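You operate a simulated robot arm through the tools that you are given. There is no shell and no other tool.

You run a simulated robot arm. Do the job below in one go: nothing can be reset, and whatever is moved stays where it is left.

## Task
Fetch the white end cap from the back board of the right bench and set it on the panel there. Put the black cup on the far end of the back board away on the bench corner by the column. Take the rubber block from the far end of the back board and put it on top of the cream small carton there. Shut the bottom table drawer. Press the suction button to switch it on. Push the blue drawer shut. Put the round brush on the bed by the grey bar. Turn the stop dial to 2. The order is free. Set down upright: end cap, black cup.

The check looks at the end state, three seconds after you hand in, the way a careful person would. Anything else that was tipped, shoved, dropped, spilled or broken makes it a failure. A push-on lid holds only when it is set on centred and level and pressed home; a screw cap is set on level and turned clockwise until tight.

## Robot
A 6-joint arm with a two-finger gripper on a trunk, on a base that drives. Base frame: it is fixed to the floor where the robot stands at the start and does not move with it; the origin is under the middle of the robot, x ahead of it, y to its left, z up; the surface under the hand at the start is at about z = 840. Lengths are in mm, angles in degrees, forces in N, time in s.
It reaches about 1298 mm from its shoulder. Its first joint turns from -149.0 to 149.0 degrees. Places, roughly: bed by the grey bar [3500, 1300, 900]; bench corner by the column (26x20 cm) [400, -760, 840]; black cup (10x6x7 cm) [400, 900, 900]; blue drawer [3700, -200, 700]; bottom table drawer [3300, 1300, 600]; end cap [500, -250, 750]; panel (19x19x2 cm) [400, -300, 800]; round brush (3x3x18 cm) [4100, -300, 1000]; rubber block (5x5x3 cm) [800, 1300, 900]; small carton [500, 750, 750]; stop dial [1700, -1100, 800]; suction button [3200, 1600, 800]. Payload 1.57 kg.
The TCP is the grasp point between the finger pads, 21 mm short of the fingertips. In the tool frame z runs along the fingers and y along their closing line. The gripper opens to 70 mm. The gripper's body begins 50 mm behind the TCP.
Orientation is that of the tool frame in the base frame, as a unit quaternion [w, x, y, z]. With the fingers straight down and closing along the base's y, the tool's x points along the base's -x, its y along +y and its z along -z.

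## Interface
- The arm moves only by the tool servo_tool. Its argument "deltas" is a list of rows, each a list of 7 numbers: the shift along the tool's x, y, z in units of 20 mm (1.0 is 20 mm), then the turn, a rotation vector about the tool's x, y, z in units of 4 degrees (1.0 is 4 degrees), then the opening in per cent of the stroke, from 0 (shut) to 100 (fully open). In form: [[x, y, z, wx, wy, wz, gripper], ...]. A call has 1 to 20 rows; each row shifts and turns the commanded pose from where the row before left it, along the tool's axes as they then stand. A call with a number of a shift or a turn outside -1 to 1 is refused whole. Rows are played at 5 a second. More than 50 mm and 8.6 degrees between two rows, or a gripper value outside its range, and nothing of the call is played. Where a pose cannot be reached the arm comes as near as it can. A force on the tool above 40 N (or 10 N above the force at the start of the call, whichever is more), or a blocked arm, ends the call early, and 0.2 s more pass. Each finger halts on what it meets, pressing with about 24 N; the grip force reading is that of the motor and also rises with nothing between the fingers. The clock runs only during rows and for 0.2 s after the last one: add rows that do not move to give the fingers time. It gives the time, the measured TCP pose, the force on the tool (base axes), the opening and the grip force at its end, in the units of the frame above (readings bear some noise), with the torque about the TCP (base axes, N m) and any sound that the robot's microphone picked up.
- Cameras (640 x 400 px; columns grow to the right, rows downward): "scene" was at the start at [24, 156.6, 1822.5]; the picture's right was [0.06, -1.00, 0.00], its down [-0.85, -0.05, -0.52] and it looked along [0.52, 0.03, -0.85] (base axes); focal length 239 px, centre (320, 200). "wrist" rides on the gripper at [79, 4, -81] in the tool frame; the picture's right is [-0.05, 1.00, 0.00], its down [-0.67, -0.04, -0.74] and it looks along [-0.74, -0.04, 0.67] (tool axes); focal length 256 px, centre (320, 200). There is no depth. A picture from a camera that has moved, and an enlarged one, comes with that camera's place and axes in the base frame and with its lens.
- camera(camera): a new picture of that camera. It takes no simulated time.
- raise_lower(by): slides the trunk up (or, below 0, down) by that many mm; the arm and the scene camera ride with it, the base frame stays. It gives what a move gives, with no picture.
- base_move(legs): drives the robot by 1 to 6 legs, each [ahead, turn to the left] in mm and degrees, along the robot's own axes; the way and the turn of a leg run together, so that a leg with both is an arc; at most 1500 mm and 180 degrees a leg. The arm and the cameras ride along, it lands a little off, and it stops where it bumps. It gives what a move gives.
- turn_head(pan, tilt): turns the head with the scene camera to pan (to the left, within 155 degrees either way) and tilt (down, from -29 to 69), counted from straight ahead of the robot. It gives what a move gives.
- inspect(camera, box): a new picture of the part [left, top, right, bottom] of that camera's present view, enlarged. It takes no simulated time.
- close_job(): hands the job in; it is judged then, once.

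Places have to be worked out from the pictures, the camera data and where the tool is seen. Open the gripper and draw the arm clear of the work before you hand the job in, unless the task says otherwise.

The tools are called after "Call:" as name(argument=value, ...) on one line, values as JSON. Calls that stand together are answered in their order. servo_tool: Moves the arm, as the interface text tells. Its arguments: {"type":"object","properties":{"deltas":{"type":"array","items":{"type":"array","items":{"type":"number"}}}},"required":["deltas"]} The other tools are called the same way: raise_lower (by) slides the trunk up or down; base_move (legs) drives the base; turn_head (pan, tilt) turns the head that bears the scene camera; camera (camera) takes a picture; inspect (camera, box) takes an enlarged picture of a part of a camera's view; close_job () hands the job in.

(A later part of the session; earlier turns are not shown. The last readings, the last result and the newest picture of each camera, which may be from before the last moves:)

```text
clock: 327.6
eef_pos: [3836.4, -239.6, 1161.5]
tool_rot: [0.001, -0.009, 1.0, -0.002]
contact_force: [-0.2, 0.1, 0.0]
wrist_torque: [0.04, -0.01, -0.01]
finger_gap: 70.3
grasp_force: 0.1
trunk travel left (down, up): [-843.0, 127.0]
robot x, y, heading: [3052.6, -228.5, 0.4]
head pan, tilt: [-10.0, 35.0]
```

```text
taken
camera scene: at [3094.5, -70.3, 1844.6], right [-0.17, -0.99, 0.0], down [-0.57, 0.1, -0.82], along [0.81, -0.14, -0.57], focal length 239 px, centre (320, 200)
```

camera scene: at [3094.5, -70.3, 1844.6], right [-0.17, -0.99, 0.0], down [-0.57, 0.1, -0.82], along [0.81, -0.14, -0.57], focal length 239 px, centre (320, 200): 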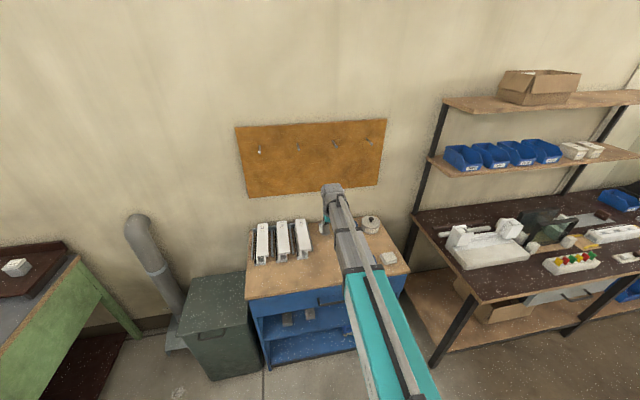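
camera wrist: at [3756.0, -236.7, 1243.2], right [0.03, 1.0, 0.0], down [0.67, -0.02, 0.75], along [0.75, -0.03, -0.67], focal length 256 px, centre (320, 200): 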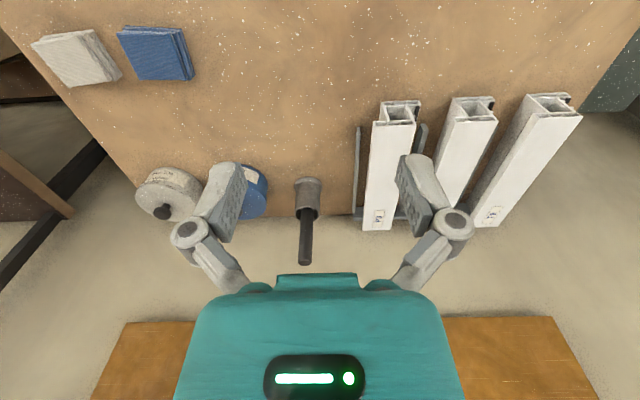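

Call:
inspect(camera="wrist", box=[230, 160, 390, 280])

Call:
raise_lower(by=110)

Call:
inspect(camera="wrist", box=[230, 130, 390, 250])

```text
3.33 times, centred on (310, 220) of wrist
camera zoom: at [3755.7, -236.6, 1243.4], right [0.03, 1.0, 0.0], down [0.67, -0.02, 0.75], along [0.75, -0.03, -0.67], focal length 853 px, centre (353, 133)
```

zoom: 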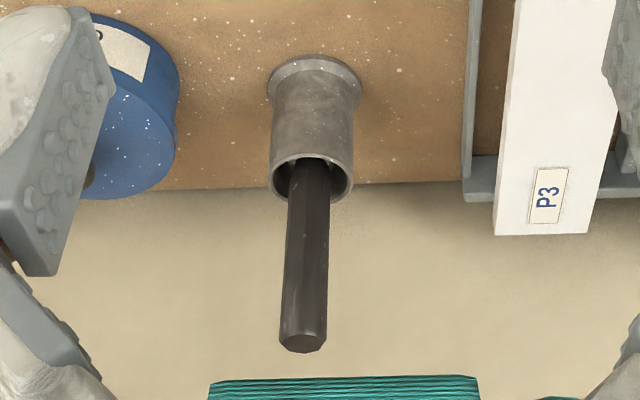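

```text
clock: 329.1
eef_pos: [3836.2, -240.9, 1270.6]
tool_rot: [0.001, -0.01, 1.0, -0.002]
contact_force: [-0.5, -0.4, -0.4]
wrist_torque: [-0.04, 0.02, 0.02]
finger_gap: 69.9
grasp_force: 0.1
trunk travel left (down, up): [-953.0, 17.0]
robot x, y, heading: [3053.7, -221.2, 0.6]
head pan, tilt: [-10.0, 35.0]
```

```text
3.33 times, centred on (310, 190) of wrist
camera zoom: at [3755.8, -236.7, 1353.3], right [0.03, 1.0, 0.0], down [0.67, -0.02, 0.75], along [0.75, -0.03, -0.67], focal length 853 px, centre (353, 233)
```

zoom: 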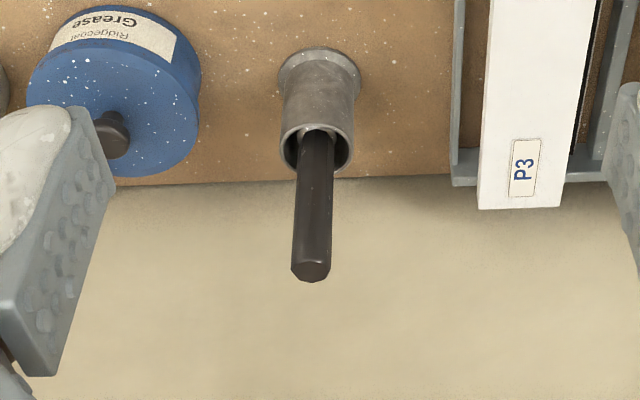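

Brush top at about (4140, −276, 1036), handle ≈22 mm thick, holder rim z ≈ 925. I move above it.

Call:
servo_tool(deltas=[[-0.95, -0.13, 0, 0, 0, 0, 100], [-0.95, -0.13, 0, 0, 0, 0, 100], [-0.95, -0.13, 0, 0, 0, 0, 100], [-0.95, -0.13, 0, 0, 0, 0, 100], [-0.95, -0.13, 0, 0, 0, 0, 100], [-0.95, -0.13, 0, 0, 0, 0, 100], [-0.95, -0.13, 0, 0, 0, 0, 100], [-0.95, -0.13, 0, 0, 0, 0, 100], [-0.95, -0.13, 0, 0, 0, 0, 100], [-0.95, -0.13, 0, 0, 0, 0, 100], [-0.95, -0.13, 0, 0, 0, 0, 100], [-0.95, -0.13, 0, 0, 0, 0, 100], [0, 0, 0, 0, 0, 0, 100]])

Call:
raise_lower(by=-120)

Call:
camera(camera="wrist")

Call:
camera(camera="scene")

```text
clock: 331.9
eef_pos: [4064.7, -265.0, 1272.5]
tool_rot: [0.001, -0.009, 1.0, -0.002]
contact_force: [-0.4, 0.5, 0.0]
wrist_torque: [0.01, -0.03, 0.0]
finger_gap: 69.8
grasp_force: 0.1
trunk travel left (down, up): [-953.0, 17.0]
robot x, y, heading: [3053.1, -222.4, 0.5]
head pan, tilt: [-10.0, 35.0]
```

```text
clock: 333.4
eef_pos: [4064.0, -266.6, 1150.9]
tool_rot: [0.0, -0.009, 1.0, -0.002]
contact_force: [1.2, -0.8, 1.0]
wrist_torque: [0.01, 0.0, -0.02]
finger_gap: 70.1
grasp_force: 0.1
trunk travel left (down, up): [-833.0, 137.0]
robot x, y, heading: [3051.8, -224.9, 0.4]
head pan, tilt: [-10.0, 35.0]
```

```text
taken
camera wrist: at [3983.6, -262.8, 1233.4], right [0.03, 1.0, 0.0], down [0.67, -0.02, 0.75], along [0.75, -0.03, -0.67], focal length 256 px, centre (320, 200)
```

wrist: 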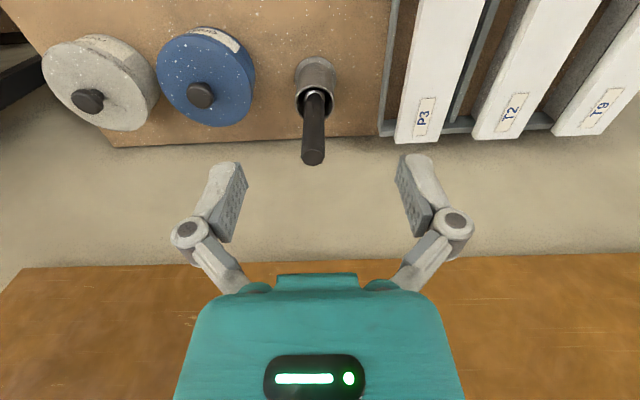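

```text
taken
camera scene: at [3094.3, -70.5, 1834.7], right [-0.17, -0.99, 0.0], down [-0.57, 0.1, -0.82], along [0.81, -0.14, -0.57], focal length 239 px, centre (320, 200)
```

scene: 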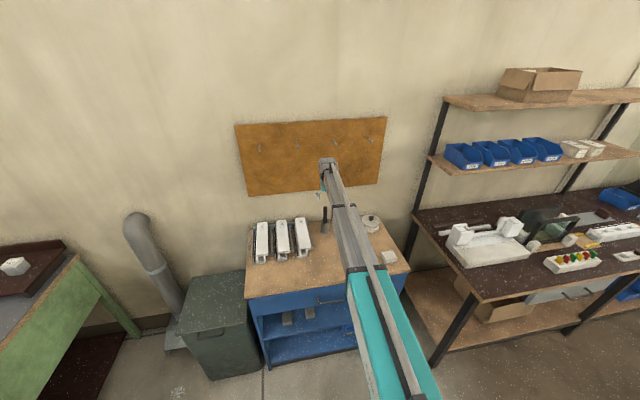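

I move over the brush (x 4142) and take a check view before descending.

Call:
servo_tool(deltas=[[-0.97, -0.13, 0, 0, 0, 0, 100], [-0.97, -0.13, 0, 0, 0, 0, 100], [-0.97, -0.13, 0, 0, 0, 0, 100], [-0.97, -0.13, 0, 0, 0, 0, 100], [0, 0, 0, 0, 0, 0, 100]])

Call:
raise_lower(by=-80)

Call:
camera(camera="wrist")

Call:
inspect(camera="scene", box=[230, 110, 420, 280])

```text
clock: 334.6
eef_pos: [4141.1, -274.5, 1151.6]
tool_rot: [0.001, -0.009, 1.0, -0.002]
contact_force: [0.6, 0.0, 0.1]
wrist_torque: [-0.03, -0.04, -0.02]
finger_gap: 69.9
grasp_force: 0.0
trunk travel left (down, up): [-833.0, 137.0]
robot x, y, heading: [3052.9, -223.4, 0.4]
head pan, tilt: [-10.0, 35.0]
```

```text
clock: 335.7
eef_pos: [4140.8, -275.1, 1072.7]
tool_rot: [0.001, -0.009, 1.0, -0.001]
contact_force: [0.3, -0.4, -0.3]
wrist_torque: [0.0, 0.0, -0.04]
finger_gap: 70.3
grasp_force: 0.1
trunk travel left (down, up): [-753.0, 217.0]
robot x, y, heading: [3056.1, -224.9, 0.4]
head pan, tilt: [-10.0, 35.0]
```

```text
taken
camera wrist: at [4060.2, -271.3, 1153.4], right [0.03, 1.0, 0.0], down [0.67, -0.02, 0.75], along [0.75, -0.03, -0.67], focal length 256 px, centre (320, 200)
```

wrist: 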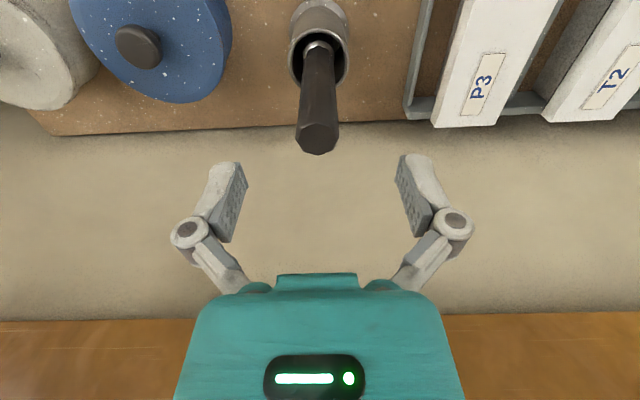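

```text
2.35 times, centred on (325, 195) of scene
camera zoom: at [3094.3, -70.5, 1754.7], right [-0.17, -0.99, 0.0], down [-0.57, 0.1, -0.82], along [0.81, -0.14, -0.57], focal length 562 px, centre (308, 212)
```

zoom: 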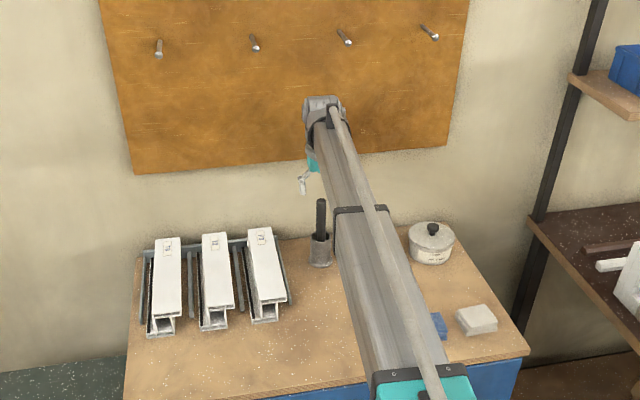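

Aligned within 5 mm. I nudge forward, lower around the handle and close.

Call:
servo_tool(deltas=[[-0.25, -0.05, 0, 0, 0, 0, 100], [0, 0, 0, 0, 0, 0, 100]])

Call:
raise_lower(by=-72)

Call:
camera(camera="wrist")

```text
clock: 336.3
eef_pos: [4146.7, -275.8, 1070.4]
tool_rot: [0.001, -0.009, 1.0, -0.001]
contact_force: [-0.8, 0.4, 0.2]
wrist_torque: [-0.03, -0.02, 0.0]
finger_gap: 70.0
grasp_force: 0.0
trunk travel left (down, up): [-753.0, 217.0]
robot x, y, heading: [3052.3, -225.2, 0.5]
head pan, tilt: [-10.0, 35.0]
```

```text
clock: 337.4
eef_pos: [4145.3, -275.8, 1000.0]
tool_rot: [0.001, -0.009, 1.0, -0.002]
contact_force: [1.0, 0.3, 0.9]
wrist_torque: [0.02, -0.01, 0.01]
finger_gap: 69.7
grasp_force: 0.1
trunk travel left (down, up): [-681.0, 289.0]
robot x, y, heading: [3054.3, -221.9, 0.5]
head pan, tilt: [-10.0, 35.0]
```

```text
taken
camera wrist: at [4065.3, -272.4, 1081.4], right [0.03, 1.0, 0.0], down [0.67, -0.02, 0.75], along [0.75, -0.03, -0.67], focal length 256 px, centre (320, 200)
```

wrist: 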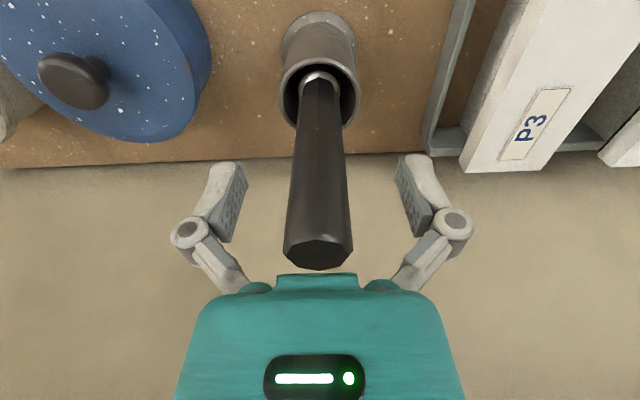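

The handle is between the fingers. I close and lift.

Call:
servo_tool(deltas=[[0, 0, 0, 0, 0, 0, 0], [0, 0, 0, 0, 0, 0, 0], [0, 0, 0, 0, 0, 0, 0], [0, 0, 0, 0, 0, 0, 0], [0, 0, 0, 0, 0, 0, 0], [0, 0, 0, 0, 0, 0, 0]])

Call:
raise_lower(by=60)

Call:
camera(camera="wrist")

```text
clock: 338.8
eef_pos: [4145.0, -276.9, 1000.6]
tool_rot: [0.001, -0.01, 1.0, -0.002]
contact_force: [0.1, 0.4, 2.1]
wrist_torque: [-0.01, 0.04, 0.03]
finger_gap: 22.9
grasp_force: 24.0
trunk travel left (down, up): [-681.0, 289.0]
robot x, y, heading: [3055.1, -223.1, 0.4]
head pan, tilt: [-10.0, 35.0]
```

```text
clock: 339.8
eef_pos: [4144.9, -276.7, 1059.8]
tool_rot: [0.001, -0.01, 1.0, -0.002]
contact_force: [0.2, 0.3, -1.5]
wrist_torque: [0.01, -0.02, 0.01]
finger_gap: 22.8
grasp_force: 23.5
trunk travel left (down, up): [-741.0, 229.0]
robot x, y, heading: [3050.2, -223.2, 0.2]
head pan, tilt: [-10.0, 35.0]
```

```text
taken
camera wrist: at [4065.7, -272.4, 1141.1], right [0.03, 1.0, 0.0], down [0.67, -0.02, 0.75], along [0.75, -0.03, -0.67], focal length 256 px, centre (320, 200)
```

wrist: 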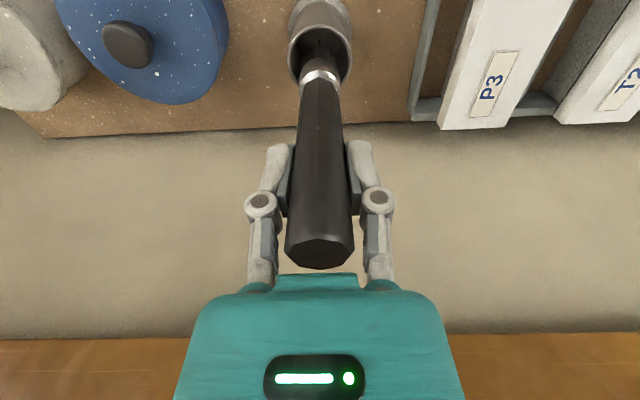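

The brush slides out cleanly. I lift further until it clears the holder.

Call:
raise_lower(by=50)

Call:
camera(camera="wrist")

Call:
inspect(camera="scene", box=[230, 110, 420, 280])

```text
clock: 340.8
eef_pos: [4145.1, -275.7, 1109.6]
tool_rot: [0.001, -0.01, 1.0, -0.001]
contact_force: [0.6, -1.1, -0.7]
wrist_torque: [0.0, 0.03, -0.02]
finger_gap: 22.9
grasp_force: 23.9
trunk travel left (down, up): [-791.0, 179.0]
robot x, y, heading: [3056.0, -224.5, 0.6]
head pan, tilt: [-10.0, 35.0]
```

```text
taken
camera wrist: at [4065.7, -272.4, 1191.1], right [0.03, 1.0, 0.0], down [0.67, -0.02, 0.75], along [0.75, -0.03, -0.67], focal length 256 px, centre (320, 200)
```

wrist: 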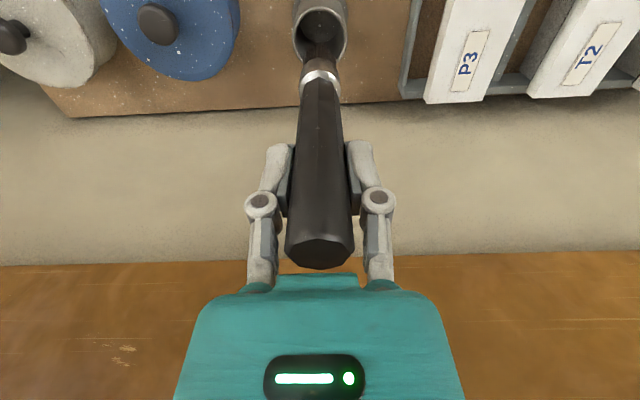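

```text
2.35 times, centred on (325, 195) of scene
camera zoom: at [3094.9, -70.4, 1792.7], right [-0.17, -0.99, 0.0], down [-0.57, 0.1, -0.82], along [0.81, -0.14, -0.57], focal length 562 px, centre (308, 212)
```

zoom: 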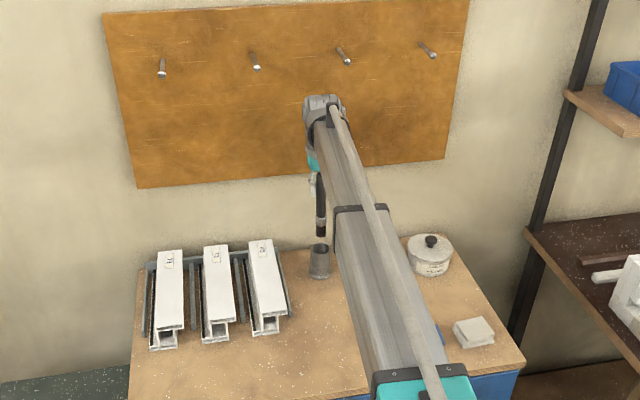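

The brush is out. I lift 30 mm more and retract straight back.

Call:
raise_lower(by=35)

Call:
servo_tool(deltas=[[1, 0, 0, 0, 0, 0, 0], [1, 0, 0, 0, 0, 0, 0], [1, 0, 0, 0, 0, 0, 0], [1, 0, 0, 0, 0, 0, 0], [1, 0, 0, 0, 0, 0, 0], [1, 0, 0, 0, 0, 0, 0], [1, 0, 0, 0, 0, 0, 0], [1, 0, 0, 0, 0, 0, 0], [1, 0, 0, 0, 0, 0, 0], [1, 0, 0, 0, 0, 0, 0], [1, 0, 0, 0, 0, 0, 0], [1, 0, 0, 0, 0, 0, 0], [1, 0, 0, 0, 0, 0, 0], [1, 0, 0, 0, 0, 0, 0], [1, 0, 0, 0, 0, 0, 0], [1, 0, 0, 0, 0, 0, 0], [1, 0, 0, 0, 0, 0, 0], [1, 0, 0, 0, 0, 0, 0], [1, 0, 0, 0, 0, 0, 0], [1, 0, 0, 0, 0, 0, 0]])

Call:
camera(camera="wrist")

Call:
camera(camera="scene")

```text
clock: 341.5
eef_pos: [4146.4, -276.9, 1144.2]
tool_rot: [0.001, -0.009, 1.0, -0.001]
contact_force: [0.4, 0.7, -0.5]
wrist_torque: [0.04, -0.02, -0.05]
finger_gap: 22.8
grasp_force: 24.0
trunk travel left (down, up): [-826.0, 144.0]
robot x, y, heading: [3052.4, -225.4, 0.1]
head pan, tilt: [-10.0, 35.0]
```

```text
clock: 345.7
eef_pos: [3744.8, -280.7, 1144.9]
tool_rot: [0.001, -0.008, 1.0, -0.001]
contact_force: [0.1, -0.3, 0.3]
wrist_torque: [-0.02, -0.01, 0.0]
finger_gap: 22.8
grasp_force: 23.9
trunk travel left (down, up): [-826.0, 144.0]
robot x, y, heading: [3052.8, -224.2, 0.3]
head pan, tilt: [-10.0, 35.0]
```

```text
taken
camera wrist: at [3663.7, -278.5, 1226.6], right [0.04, 1.0, 0.0], down [0.67, -0.02, 0.75], along [0.75, -0.03, -0.67], focal length 256 px, centre (320, 200)
```

wrist: 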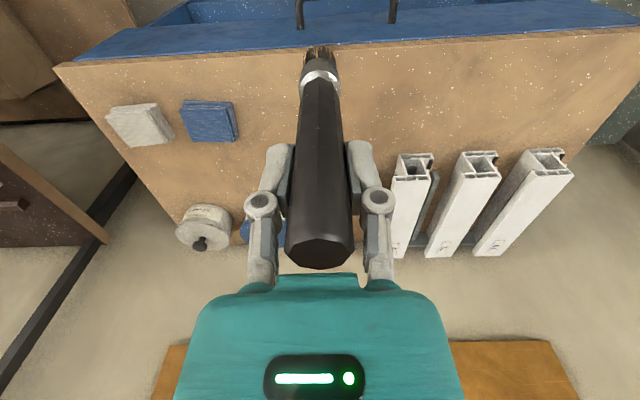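

```text
taken
camera scene: at [3094.0, -70.4, 1827.7], right [-0.17, -0.99, 0.0], down [-0.57, 0.1, -0.82], along [0.81, -0.14, -0.57], focal length 239 px, centre (320, 200)
```

scene: 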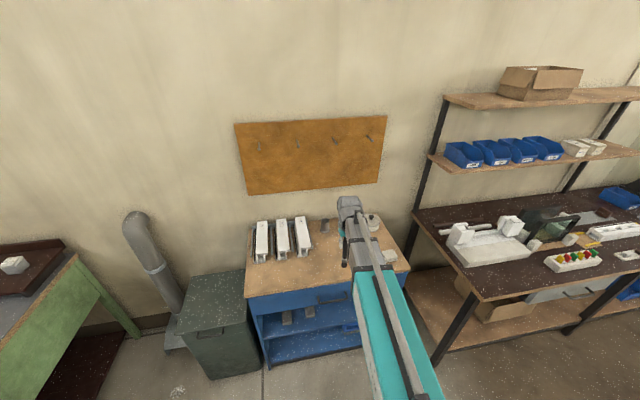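

The brush is held securely. I drive back to the green table: reverse, turn left, ahead, turn right.

Call:
base_move(legs=[[-550, 0], [0, 90], [1450, 0], [145, 0], [0, -90]])

Call:
turn_head(pan=-15, tilt=40)

Call:
camera(camera="scene")

Call:
camera(camera="wrist")

```text
clock: 370.3
eef_pos: [3195.6, 1288.8, 1145.0]
tool_rot: [0.001, -0.012, 1.0, -0.001]
contact_force: [0.0, 0.3, -0.7]
wrist_torque: [0.02, -0.02, -0.04]
finger_gap: 23.1
grasp_force: 24.0
trunk travel left (down, up): [-826.0, 144.0]
robot x, y, heading: [2504.5, 1382.9, 1.1]
head pan, tilt: [-10.0, 35.0]
```

```text
clock: 370.9
eef_pos: [3196.2, 1291.7, 1144.5]
tool_rot: [0.001, -0.011, 1.0, -0.001]
contact_force: [0.0, 0.9, 0.0]
wrist_torque: [0.0, 0.01, 0.01]
finger_gap: 23.0
grasp_force: 23.9
trunk travel left (down, up): [-826.0, 144.0]
robot x, y, heading: [2504.7, 1386.0, 1.0]
head pan, tilt: [-15.0, 40.0]
```

```text
taken
camera scene: at [2538.9, 1531.9, 1820.0], right [-0.24, -0.97, 0.0], down [-0.62, 0.15, -0.77], along [0.74, -0.18, -0.64], focal length 239 px, centre (320, 200)
```

scene: 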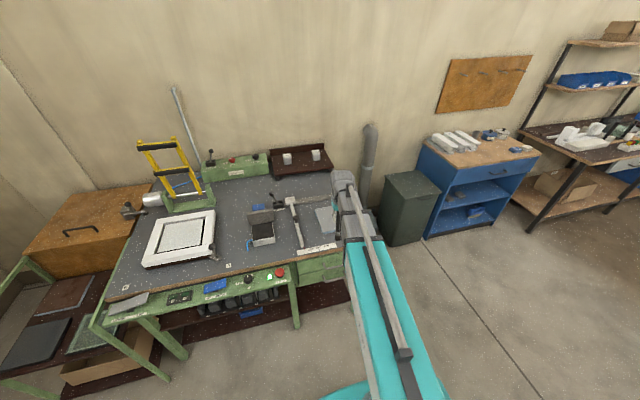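

```text
taken
camera wrist: at [3115.8, 1295.1, 1226.5], right [0.03, 1.0, 0.0], down [0.67, -0.02, 0.75], along [0.75, -0.03, -0.67], focal length 256 px, centre (320, 200)
```

wrist: 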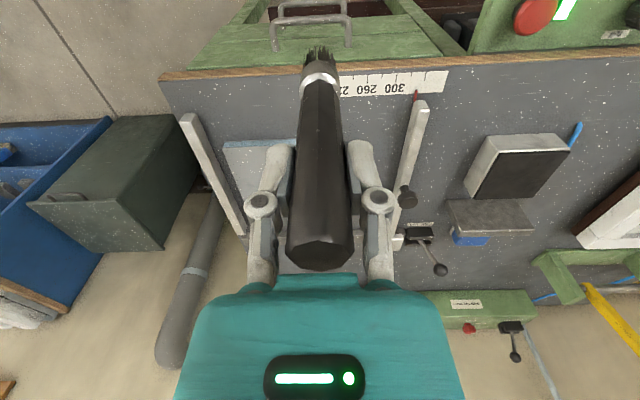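

I move the arm to the left to get a clear, close look at the bed area around the grey bars.

Call:
servo_tool(deltas=[[0.1, 1, 0, 0, 0, 0, 0], [0.1, 1, 0, 0, 0, 0, 0], [0.1, 1, 0, 0, 0, 0, 0], [0.1, 1, 0, 0, 0, 0, 0], [0.1, 1, 0, 0, 0, 0, 0], [0.1, 1, 0, 0, 0, 0, 0], [0.1, 1, 0, 0, 0, 0, 0], [0.1, 1, 0, 0, 0, 0, 0], [0.1, 1, 0, 0, 0, 0, 0], [0.1, 1, 0, 0, 0, 0, 0], [0.1, 1, 0, 0, 0, 0, 0], [0.1, 1, 0, 0, 0, 0, 0], [0.1, 1, 0, 0, 0, 0, 0], [0.1, 1, 0, 0, 0, 0, 0], [0.1, 1, 0, 0, 0, 0, 0], [0.1, 1, 0, 0, 0, 0, 0], [0, 0, 0, 0, 0, 0, 0]])

Call:
inspect(camera="scene", box=[230, 170, 370, 270])

Call:
camera(camera="wrist")

```text
clock: 374.6
eef_pos: [3154.5, 1607.4, 1144.5]
tool_rot: [0.001, -0.011, 1.0, -0.002]
contact_force: [-0.3, 0.4, 0.3]
wrist_torque: [-0.03, 0.02, -0.02]
finger_gap: 22.8
grasp_force: 23.8
trunk travel left (down, up): [-826.0, 144.0]
robot x, y, heading: [2504.5, 1384.1, 1.3]
head pan, tilt: [-15.0, 40.0]
```

```text
4.00 times, centred on (300, 220) of scene
camera zoom: at [2538.7, 1530.3, 1820.1], right [-0.24, -0.97, 0.0], down [-0.62, 0.15, -0.77], along [0.74, -0.18, -0.64], focal length 956 px, centre (400, 120)
```

zoom: 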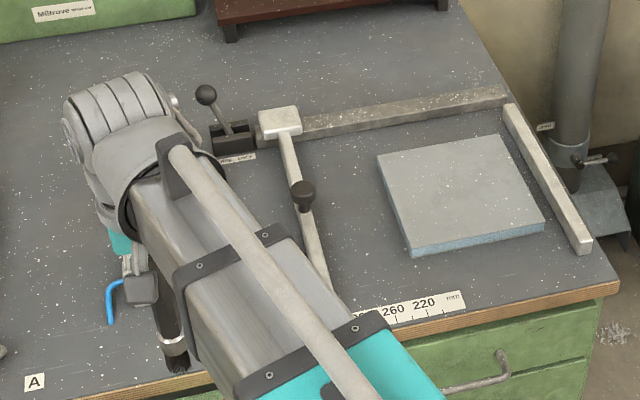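

```text
taken
camera wrist: at [3074.0, 1611.8, 1226.4], right [0.03, 1.0, 0.0], down [0.67, -0.02, 0.75], along [0.75, -0.03, -0.67], focal length 256 px, centre (320, 200)
```

wrist: 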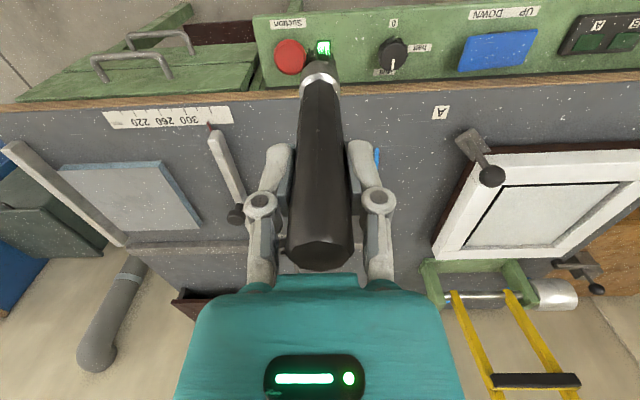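

The corridor between the grey slab (y<1311) and the grey stop bar (y>1424), just before the grey back bar (x≈3618), is free bed. I'll lay the brush there along x at y≈1367. I move there at height and tilt the tool 60° forward.

Call:
servo_tool(deltas=[[-0.346, -0.95, 0, 0, 0, 0, 0], [-0.346, -0.95, 0, 0, 0, 0, 0], [-0.346, -0.95, 0, 0, 0, 0, 0], [-0.346, -0.95, 0, 0, 0, 0, 0], [-0.346, -0.95, 0, 0, 0, 0, 0], [-0.346, -0.95, 0, 0, 0, 0, 0], [-0.346, -0.95, 0, 0, 0, 0, 0], [-0.346, -0.95, 0, 0, 0, 0, 0], [-0.346, -0.95, 0, 0, 0, 0, 0], [-0.346, -0.95, 0, 0, 0, 0, 0], [-0.346, -0.95, 0, 0, 0, 0, 0], [-0.346, -0.95, 0, 0, 0, 0, 0], [-0.346, -0.95, 0, 0, 0, 0, 0], [0, 0, 0, 0, 0, 0, 0]])

Call:
servo_tool(deltas=[[0, 0, 0, 0, -1, 0, 0], [0, 0, 0, 0, -1, 0, 0], [0, 0, 0, 0, -1, 0, 0], [0, 0, 0, 0, -1, 0, 0], [0, 0, 0, 0, -1, 0, 0], [0, 0, 0, 0, -1, 0, 0], [0, 0, 0, 0, -1, 0, 0], [0, 0, 0, 0, -1, 0, 0], [0, 0, 0, 0, -1, 0, 0], [0, 0, 0, 0, -1, 0, 0], [0, 0, 0, 0, -1, 0, 0], [0, 0, 0, 0, -1, 0, 0], [0, 0, 0, 0, -1, 0, 0], [0, 0, 0, 0, -1, 0, 0], [0, 0, 0, 0, -1, 0, 0], [0, 0, 0, 0, 0, 0, 0]])

Call:
camera(camera="scene")

Call:
camera(camera="wrist")

```text
clock: 377.6
eef_pos: [3252.6, 1364.0, 1145.3]
tool_rot: [0.001, -0.011, 1.0, -0.001]
contact_force: [-0.5, -1.0, -1.0]
wrist_torque: [0.0, -0.01, 0.04]
finger_gap: 22.8
grasp_force: 23.3
trunk travel left (down, up): [-826.0, 144.0]
robot x, y, heading: [2506.2, 1383.6, 1.1]
head pan, tilt: [-15.0, 40.0]
```

```text
clock: 380.9
eef_pos: [3252.3, 1364.4, 1239.3]
tool_rot: [0.5, -0.011, 0.866, 0.005]
contact_force: [0.0, 1.1, -0.3]
wrist_torque: [0.01, 0.02, -0.05]
finger_gap: 23.1
grasp_force: 24.2
out of reach, approached as far as the arm can: row 2, 4, 5, 6, 7, 8, 9, 10, 11, 12, 13, 14, 15
trunk travel left (down, up): [-826.0, 144.0]
robot x, y, heading: [2504.0, 1386.2, 1.3]
head pan, tilt: [-15.0, 40.0]
```

```text
taken
camera scene: at [2538.8, 1530.1, 1820.1], right [-0.24, -0.97, 0.0], down [-0.62, 0.15, -0.77], along [0.74, -0.18, -0.64], focal length 239 px, centre (320, 200)
```

scene: 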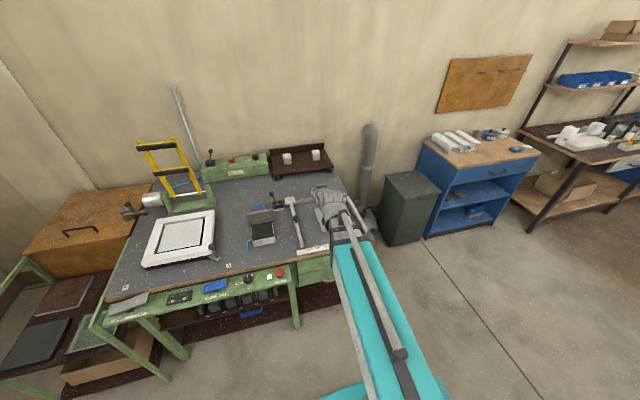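

```text
taken
camera wrist: at [3141.3, 1366.2, 1210.4], right [0.0, 1.0, 0.04], down [-0.31, -0.04, 0.95], along [0.95, -0.02, 0.31], focal length 256 px, centre (320, 200)
```

wrist: 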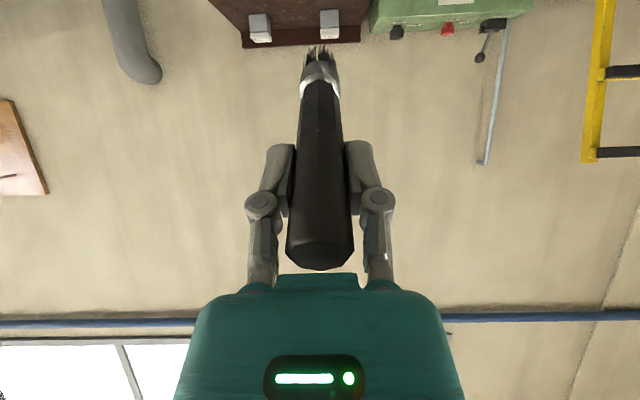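

I advance to x≈3440 and lower to just above the bed.

Call:
servo_tool(deltas=[[-0.47, 0, 0.814, 0, 0, 0, 0], [-0.47, 0, 0.814, 0, 0, 0, 0], [-0.47, 0, 0.814, 0, 0, 0, 0], [-0.47, 0, 0.814, 0, 0, 0, 0], [-0.47, 0, 0.814, 0, 0, 0, 0], [-0.47, 0, 0.814, 0, 0, 0, 0], [-0.47, 0, 0.814, 0, 0, 0, 0], [-0.47, 0, 0.814, 0, 0, 0, 0], [-0.47, 0, 0.814, 0, 0, 0, 0], [-0.47, 0, 0.814, 0, 0, 0, 0], [0, 0, 0, 0, 0, 0, 0]])

Call:
raise_lower(by=-240)

Call:
camera(camera="wrist")

Call:
inspect(camera="scene", box=[230, 110, 410, 250])

```text
clock: 383.4
eef_pos: [3441.2, 1368.0, 1237.4]
tool_rot: [0.5, -0.01, 0.866, 0.004]
contact_force: [0.1, -0.2, -0.7]
wrist_torque: [0.0, 0.03, -0.03]
finger_gap: 23.0
grasp_force: 24.4
trunk travel left (down, up): [-826.0, 144.0]
robot x, y, heading: [2502.7, 1384.4, 1.2]
head pan, tilt: [-15.0, 40.0]
```

```text
clock: 385.9
eef_pos: [3439.4, 1368.1, 998.1]
tool_rot: [0.5, -0.011, 0.866, 0.004]
contact_force: [1.3, -0.1, -1.5]
wrist_torque: [0.0, 0.01, -0.01]
finger_gap: 22.9
grasp_force: 23.9
trunk travel left (down, up): [-586.0, 384.0]
robot x, y, heading: [2503.4, 1382.0, 1.0]
head pan, tilt: [-15.0, 40.0]
```

```text
taken
camera wrist: at [3329.8, 1370.6, 970.3], right [0.0, 1.0, 0.04], down [-0.31, -0.04, 0.95], along [0.95, -0.02, 0.31], focal length 256 px, centre (320, 200)
```

wrist: 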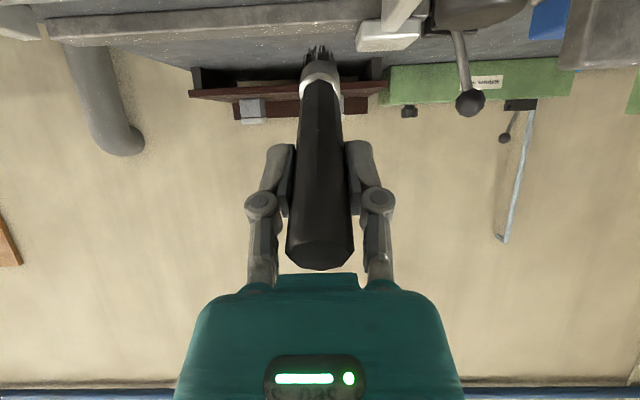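

```text
2.86 times, centred on (320, 180) of scene
camera zoom: at [2538.7, 1530.1, 1580.1], right [-0.24, -0.97, 0.0], down [-0.62, 0.15, -0.77], along [0.74, -0.18, -0.64], focal length 683 px, centre (320, 257)
```

zoom: 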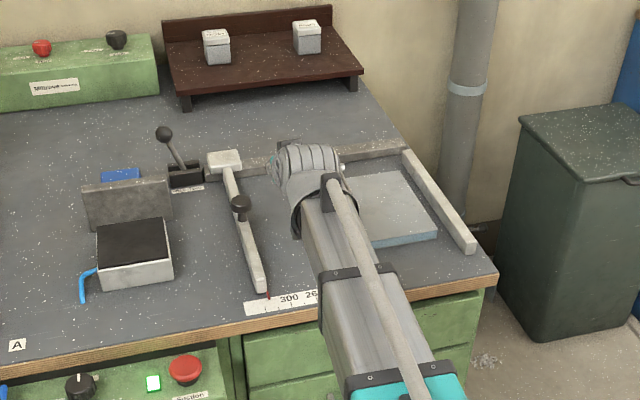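

I lower in steps until the bristle tip touches.

Call:
raise_lower(by=-42)

Call:
raise_lower(by=-6)

Call:
raise_lower(by=-5)

Call:
raise_lower(by=-5)

```text
clock: 386.7
eef_pos: [3439.3, 1369.5, 955.1]
tool_rot: [0.501, -0.01, 0.866, 0.004]
contact_force: [0.5, 0.8, 0.6]
wrist_torque: [0.0, 0.03, 0.04]
finger_gap: 23.0
grasp_force: 24.2
trunk travel left (down, up): [-544.0, 426.0]
robot x, y, heading: [2508.2, 1383.6, 1.1]
head pan, tilt: [-15.0, 40.0]
```

```text
clock: 387.2
eef_pos: [3440.6, 1367.8, 950.2]
tool_rot: [0.5, -0.011, 0.866, 0.006]
contact_force: [-0.4, -0.3, 0.9]
wrist_torque: [0.0, 0.01, 0.02]
finger_gap: 22.8
grasp_force: 23.8
trunk travel left (down, up): [-538.0, 432.0]
robot x, y, heading: [2503.3, 1380.9, 1.5]
head pan, tilt: [-15.0, 40.0]
```

```text
clock: 387.8
eef_pos: [3441.2, 1369.4, 945.4]
tool_rot: [0.5, -0.011, 0.866, 0.005]
contact_force: [-0.9, 0.0, -0.9]
wrist_torque: [0.02, 0.0, -0.02]
finger_gap: 23.1
grasp_force: 24.1
trunk travel left (down, up): [-533.0, 437.0]
robot x, y, heading: [2508.1, 1383.7, 1.0]
head pan, tilt: [-15.0, 40.0]
```

```text
clock: 388.3
eef_pos: [3441.8, 1367.9, 939.4]
tool_rot: [0.5, -0.011, 0.866, 0.005]
contact_force: [-0.3, 0.5, -1.2]
wrist_torque: [0.02, 0.03, -0.02]
finger_gap: 22.9
grasp_force: 24.1
trunk travel left (down, up): [-528.0, 442.0]
robot x, y, heading: [2505.5, 1383.3, 1.1]
head pan, tilt: [-15.0, 40.0]
```

Call:
raise_lower(by=-5)

Call:
raise_lower(by=-4)

Call:
raise_lower(by=-4)

Call:
inspect(camera="scene", box=[250, 90, 390, 220])

```text
clock: 388.9
eef_pos: [3439.6, 1368.4, 935.6]
tool_rot: [0.502, -0.011, 0.865, 0.005]
contact_force: [-2.9, -0.3, 8.0]
wrist_torque: [0.01, -0.68, -0.04]
finger_gap: 22.7
grasp_force: 23.5
trunk travel left (down, up): [-523.0, 447.0]
robot x, y, heading: [2499.0, 1382.1, 0.9]
head pan, tilt: [-15.0, 40.0]
```

```text
clock: 389.4
eef_pos: [3440.0, 1368.7, 931.3]
tool_rot: [0.501, -0.01, 0.866, 0.004]
contact_force: [-1.7, -0.5, 6.2]
wrist_torque: [-0.01, -0.55, 0.04]
finger_gap: 22.9
grasp_force: 23.7
trunk travel left (down, up): [-519.0, 451.0]
robot x, y, heading: [2503.6, 1380.6, 1.0]
head pan, tilt: [-15.0, 40.0]
```

```text
clock: 389.9
eef_pos: [3439.7, 1368.4, 927.2]
tool_rot: [0.501, -0.012, 0.865, 0.005]
contact_force: [-2.2, 0.0, 5.3]
wrist_torque: [0.02, -0.54, -0.03]
finger_gap: 22.7
grasp_force: 23.7
trunk travel left (down, up): [-515.0, 455.0]
robot x, y, heading: [2507.6, 1380.8, 1.3]
head pan, tilt: [-15.0, 40.0]
```

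```text
3.08 times, centred on (320, 155) of scene
camera zoom: at [2537.7, 1530.1, 1509.1], right [-0.24, -0.97, 0.0], down [-0.62, 0.15, -0.77], along [0.74, -0.18, -0.64], focal length 735 px, centre (320, 338)
```

zoom: 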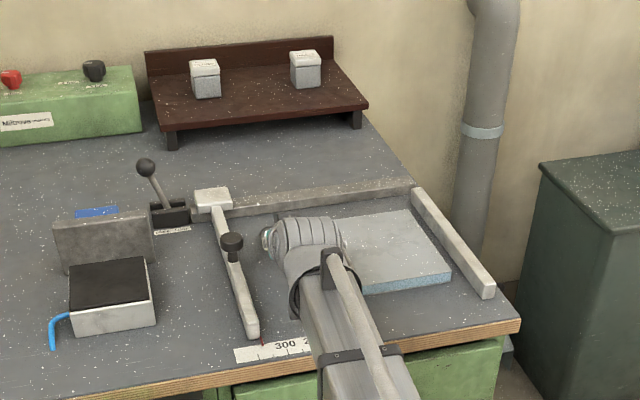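

The brush tip touches and the brush pivots gently in the pads. I lower a bit more to flatten it.

Call:
raise_lower(by=-6)

Call:
raise_lower(by=-6)

Call:
camera(camera="wrist")

```text
clock: 390.5
eef_pos: [3439.5, 1368.7, 921.6]
tool_rot: [0.5, -0.012, 0.866, 0.005]
contact_force: [-2.2, -0.4, 4.9]
wrist_torque: [-0.02, -0.51, 0.01]
finger_gap: 22.9
grasp_force: 24.1
trunk travel left (down, up): [-509.0, 461.0]
robot x, y, heading: [2506.0, 1379.9, 1.2]
head pan, tilt: [-15.0, 40.0]
```

```text
clock: 391.0
eef_pos: [3439.8, 1367.5, 915.2]
tool_rot: [0.5, -0.011, 0.866, 0.005]
contact_force: [-2.8, 0.7, 4.4]
wrist_torque: [0.01, -0.46, 0.01]
finger_gap: 23.0
grasp_force: 24.5
trunk travel left (down, up): [-503.0, 467.0]
robot x, y, heading: [2503.6, 1378.3, 1.2]
head pan, tilt: [-15.0, 40.0]
```

```text
taken
camera wrist: at [3329.3, 1370.6, 887.7], right [0.0, 1.0, 0.04], down [-0.31, -0.04, 0.95], along [0.95, -0.02, 0.31], focal length 256 px, centre (320, 200)
```

wrist: 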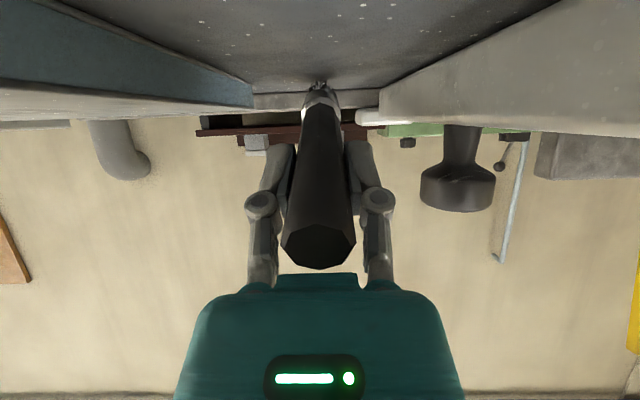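

The corridor is clear on both sides. I open the fingers partway to release the brush, then raise.

Call:
servo_tool(deltas=[[0, 0, 0, 0, 0, 0, 45], [0, 0, 0, 0, 0, 0, 60], [0, 0, 0, 0, 0, 0, 60], [0, 0, 0, 0, 0, 0, 60]])

Call:
camera(camera="wrist")

Call:
raise_lower(by=200)

Call:
inspect(camera="scene", box=[230, 110, 410, 250])

```text
clock: 392.0
eef_pos: [3440.9, 1368.1, 913.6]
tool_rot: [0.5, -0.011, 0.866, 0.005]
contact_force: [-0.4, -0.8, 0.0]
wrist_torque: [-0.01, -0.01, -0.02]
finger_gap: 41.8
grasp_force: 0.1
trunk travel left (down, up): [-503.0, 467.0]
robot x, y, heading: [2504.7, 1382.8, 1.0]
head pan, tilt: [-15.0, 40.0]
```

```text
taken
camera wrist: at [3329.8, 1370.6, 887.3], right [0.0, 1.0, 0.04], down [-0.31, -0.04, 0.95], along [0.95, -0.02, 0.31], focal length 256 px, centre (320, 200)
```

wrist: 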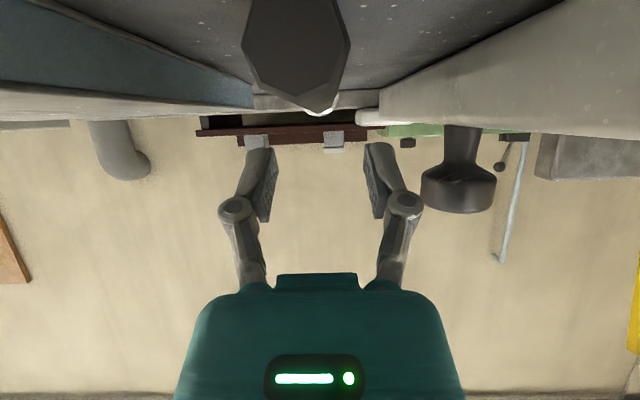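

```text
clock: 394.2
eef_pos: [3439.7, 1368.0, 1114.9]
tool_rot: [0.5, -0.011, 0.866, 0.005]
contact_force: [-0.3, 0.3, 0.2]
wrist_torque: [0.01, 0.01, -0.01]
finger_gap: 42.0
grasp_force: 0.0
trunk travel left (down, up): [-703.0, 267.0]
robot x, y, heading: [2502.8, 1379.8, 1.3]
head pan, tilt: [-15.0, 40.0]
```

```text
2.86 times, centred on (320, 180) of scene
camera zoom: at [2538.8, 1530.1, 1697.1], right [-0.24, -0.97, 0.0], down [-0.62, 0.15, -0.77], along [0.74, -0.18, -0.64], focal length 683 px, centre (320, 257)
```

zoom: 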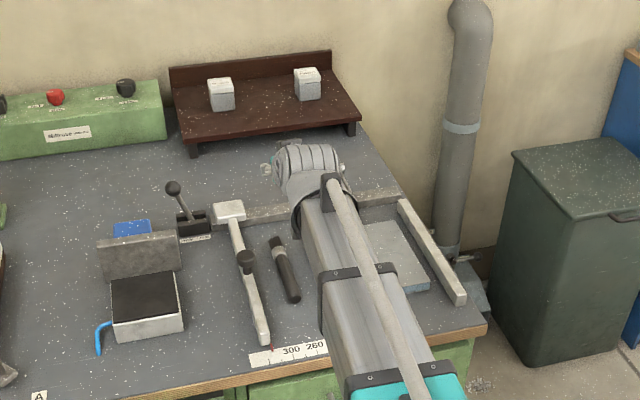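

The brush lies on the bed between slab and grey bar at about (3480, 1365). I retract the arm, set it vertical, and then head for the stop dial.

Call:
servo_tool(deltas=[[0.5, 0, -0.866, 0, 0, 0, 60], [0.5, 0, -0.866, 0, 0, 0, 60], [0.5, 0, -0.866, 0, 0, 0, 60], [0.5, 0, -0.866, 0, 0, 0, 60], [0.5, 0, -0.866, 0, 0, 0, 60], [0.5, 0, -0.866, 0, 0, 0, 60], [0.5, 0, -0.866, 0, 0, 0, 60], [0.5, 0, -0.866, 0, 0, 0, 60], [0.5, 0, -0.866, 0, 0, 0, 60], [0.5, 0, -0.866, 0, 0, 0, 60]])

Call:
servo_tool(deltas=[[0, 0, 0, 0, 1, 0, 60], [0, 0, 0, 0, 1, 0, 60], [0, 0, 0, 0, 1, 0, 60], [0, 0, 0, 0, 1, 0, 60], [0, 0, 0, 0, 1, 0, 60], [0, 0, 0, 0, 1, 0, 60], [0, 0, 0, 0, 1, 0, 60], [0, 0, 0, 0, 1, 0, 60], [0, 0, 0, 0, 1, 0, 60], [0, 0, 0, 0, 1, 0, 60], [0, 0, 0, 0, 1, 0, 60], [0, 0, 0, 0, 1, 0, 60], [0, 0, 0, 0, 1, 0, 60], [0, 0, 0, 0, 1, 0, 60], [0, 0, 0, 0, 1, 0, 60], [0, 0, 0, 0, 0, 0, 60]])

Call:
raise_lower(by=120)

Call:
servo_tool(deltas=[[1, 0, 0, 0, 0, 0, 60], [1, 0, 0, 0, 0, 0, 60], [1, 0, 0, 0, 0, 0, 60], [1, 0, 0, 0, 0, 0, 60], [1, 0, 0, 0, 0, 0, 60], [1, 0, 0, 0, 0, 0, 60], [0, 0, 0, 0, 0, 0, 60]])

Call:
turn_head(pan=-10, tilt=40)

Call:
inspect(camera="scene", box=[200, 100, 420, 280])

Call:
turn_head(pan=-120, tilt=25)

Call:
camera(camera="scene")

```text
clock: 396.4
eef_pos: [3239.2, 1362.1, 1114.6]
tool_rot: [0.501, -0.011, 0.866, 0.005]
contact_force: [0.3, 0.0, -0.1]
wrist_torque: [0.01, -0.02, 0.02]
finger_gap: 41.9
grasp_force: 0.0
trunk travel left (down, up): [-703.0, 267.0]
robot x, y, heading: [2504.2, 1379.6, 0.9]
head pan, tilt: [-15.0, 40.0]
```

```text
clock: 399.8
eef_pos: [3242.4, 1362.8, 1021.5]
tool_rot: [0.001, -0.011, 1.0, -0.002]
contact_force: [-0.6, 0.3, 0.9]
wrist_torque: [0.02, 0.04, 0.05]
finger_gap: 42.0
grasp_force: 0.1
out of reach, approached as far as the arm can: row 1, 2, 3, 4, 5, 6, 7, 8, 9, 10, 11, 13
trunk travel left (down, up): [-703.0, 267.0]
robot x, y, heading: [2503.3, 1380.3, 1.1]
head pan, tilt: [-15.0, 40.0]
```

```text
clock: 401.3
eef_pos: [3239.9, 1363.9, 1140.4]
tool_rot: [0.0, -0.011, 1.0, -0.002]
contact_force: [0.9, -0.5, 0.1]
wrist_torque: [-0.01, -0.02, 0.01]
finger_gap: 41.9
grasp_force: 0.0
trunk travel left (down, up): [-823.0, 147.0]
robot x, y, heading: [2502.5, 1384.4, 0.9]
head pan, tilt: [-15.0, 40.0]
```

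```text
clock: 402.9
eef_pos: [3119.7, 1361.0, 1142.5]
tool_rot: [0.0, -0.011, 1.0, -0.002]
contact_force: [0.5, 0.0, 1.3]
wrist_torque: [-0.01, 0.0, 0.01]
finger_gap: 41.7
grasp_force: 0.1
trunk travel left (down, up): [-823.0, 147.0]
robot x, y, heading: [2502.7, 1385.6, 1.2]
head pan, tilt: [-15.0, 40.0]
```

```text
clock: 403.6
eef_pos: [3120.5, 1360.6, 1142.2]
tool_rot: [0.0, -0.011, 1.0, -0.002]
contact_force: [-0.7, 0.2, -0.2]
wrist_torque: [0.0, 0.02, 0.05]
finger_gap: 41.8
grasp_force: 0.0
trunk travel left (down, up): [-823.0, 147.0]
robot x, y, heading: [2503.6, 1383.8, 1.1]
head pan, tilt: [-10.0, 40.0]
```

```text
2.22 times, centred on (310, 190) of scene
camera zoom: at [2540.2, 1537.4, 1817.1], right [-0.15, -0.99, 0.0], down [-0.64, 0.1, -0.77], along [0.76, -0.12, -0.64], focal length 531 px, centre (342, 222)
```

zoom: 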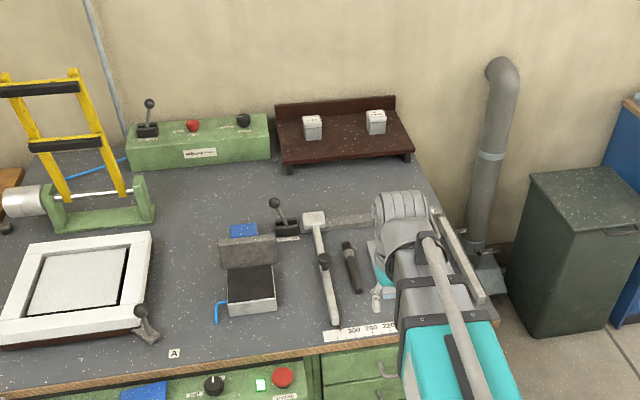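

```text
clock: 405.4
eef_pos: [3119.7, 1361.6, 1141.6]
tool_rot: [0.0, -0.011, 1.0, -0.001]
contact_force: [0.4, -0.4, 0.4]
wrist_torque: [-0.03, 0.0, -0.01]
finger_gap: 42.2
grasp_force: 0.0
trunk travel left (down, up): [-823.0, 147.0]
robot x, y, heading: [2504.6, 1383.6, 1.1]
head pan, tilt: [-120.0, 25.0]
```

```text
taken
camera scene: at [2411.7, 1469.8, 1840.4], right [-0.88, 0.48, 0.0], down [0.2, 0.37, -0.91], along [-0.44, -0.79, -0.42], focal length 239 px, centre (320, 200)
```

scene: 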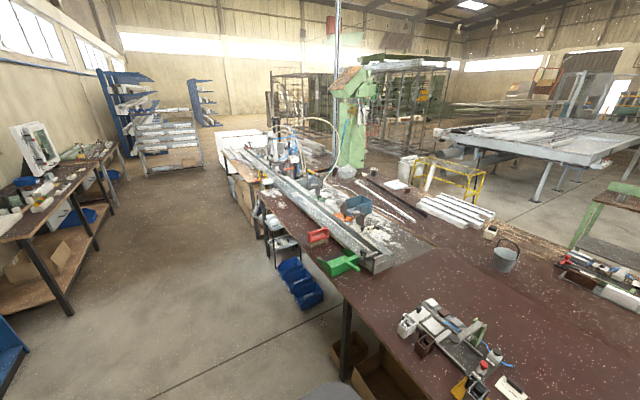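

Everything there looks right. I drive down the aisle toward the stop dial and turn to face the back of the long bench.

Call:
base_move(legs=[[0, -91], [1500, 0], [850, 0], [0, -90]])

Call:
turn_head(pan=0, tilt=35)

Call:
camera(camera="scene")

Call:
turn_head(pan=40, tilt=35)

Call:
camera(camera="scene")

```text
clock: 431.1
eef_pos: [1933.2, -1031.6, 1142.4]
tool_rot: [-0.002, 1.0, 0.03, 0.001]
contact_force: [0.6, -1.0, -1.1]
wrist_torque: [-0.01, 0.04, -0.02]
finger_gap: 42.2
grasp_force: 0.0
trunk travel left (down, up): [-823.0, 147.0]
robot x, y, heading: [2547.7, -1029.7, -176.6]
head pan, tilt: [-120.0, 25.0]
```

```text
clock: 433.1
eef_pos: [1934.1, -1032.6, 1142.7]
tool_rot: [-0.002, 1.0, 0.031, 0.0]
contact_force: [0.8, 0.1, 0.7]
wrist_torque: [-0.02, 0.0, -0.02]
finger_gap: 42.2
grasp_force: 0.1
trunk travel left (down, up): [-823.0, 147.0]
robot x, y, heading: [2550.4, -1031.2, -176.7]
head pan, tilt: [0.0, 35.0]
```

```text
taken
camera scene: at [2517.2, -1202.5, 1824.7], right [-0.06, 1.0, 0.0], down [0.57, 0.03, -0.82], along [-0.82, -0.05, -0.57], focal length 239 px, centre (320, 200)
```

scene: 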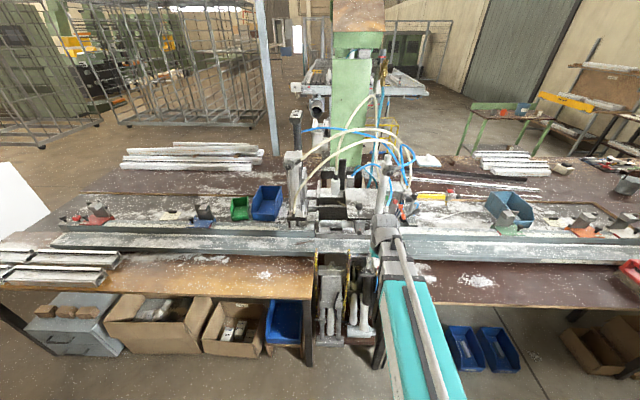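

```text
clock: 434.2
eef_pos: [1934.2, -1032.5, 1141.4]
tool_rot: [-0.002, 1.0, 0.03, 0.001]
contact_force: [-1.1, -0.1, 0.9]
wrist_torque: [-0.03, -0.01, 0.02]
finger_gap: 41.9
grasp_force: 0.1
trunk travel left (down, up): [-823.0, 147.0]
robot x, y, heading: [2554.6, -1028.5, -176.4]
head pan, tilt: [40.0, 35.0]
```

```text
taken
camera scene: at [2541.0, -1257.8, 1824.7], right [-0.69, 0.73, 0.0], down [0.42, 0.39, -0.82], along [-0.6, -0.56, -0.57], focal length 239 px, centre (320, 200)
```

scene: 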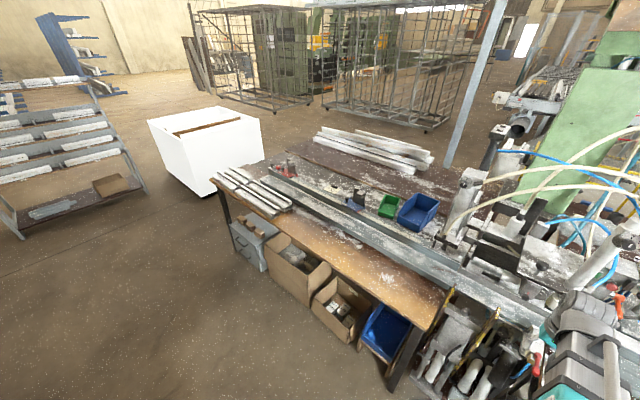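

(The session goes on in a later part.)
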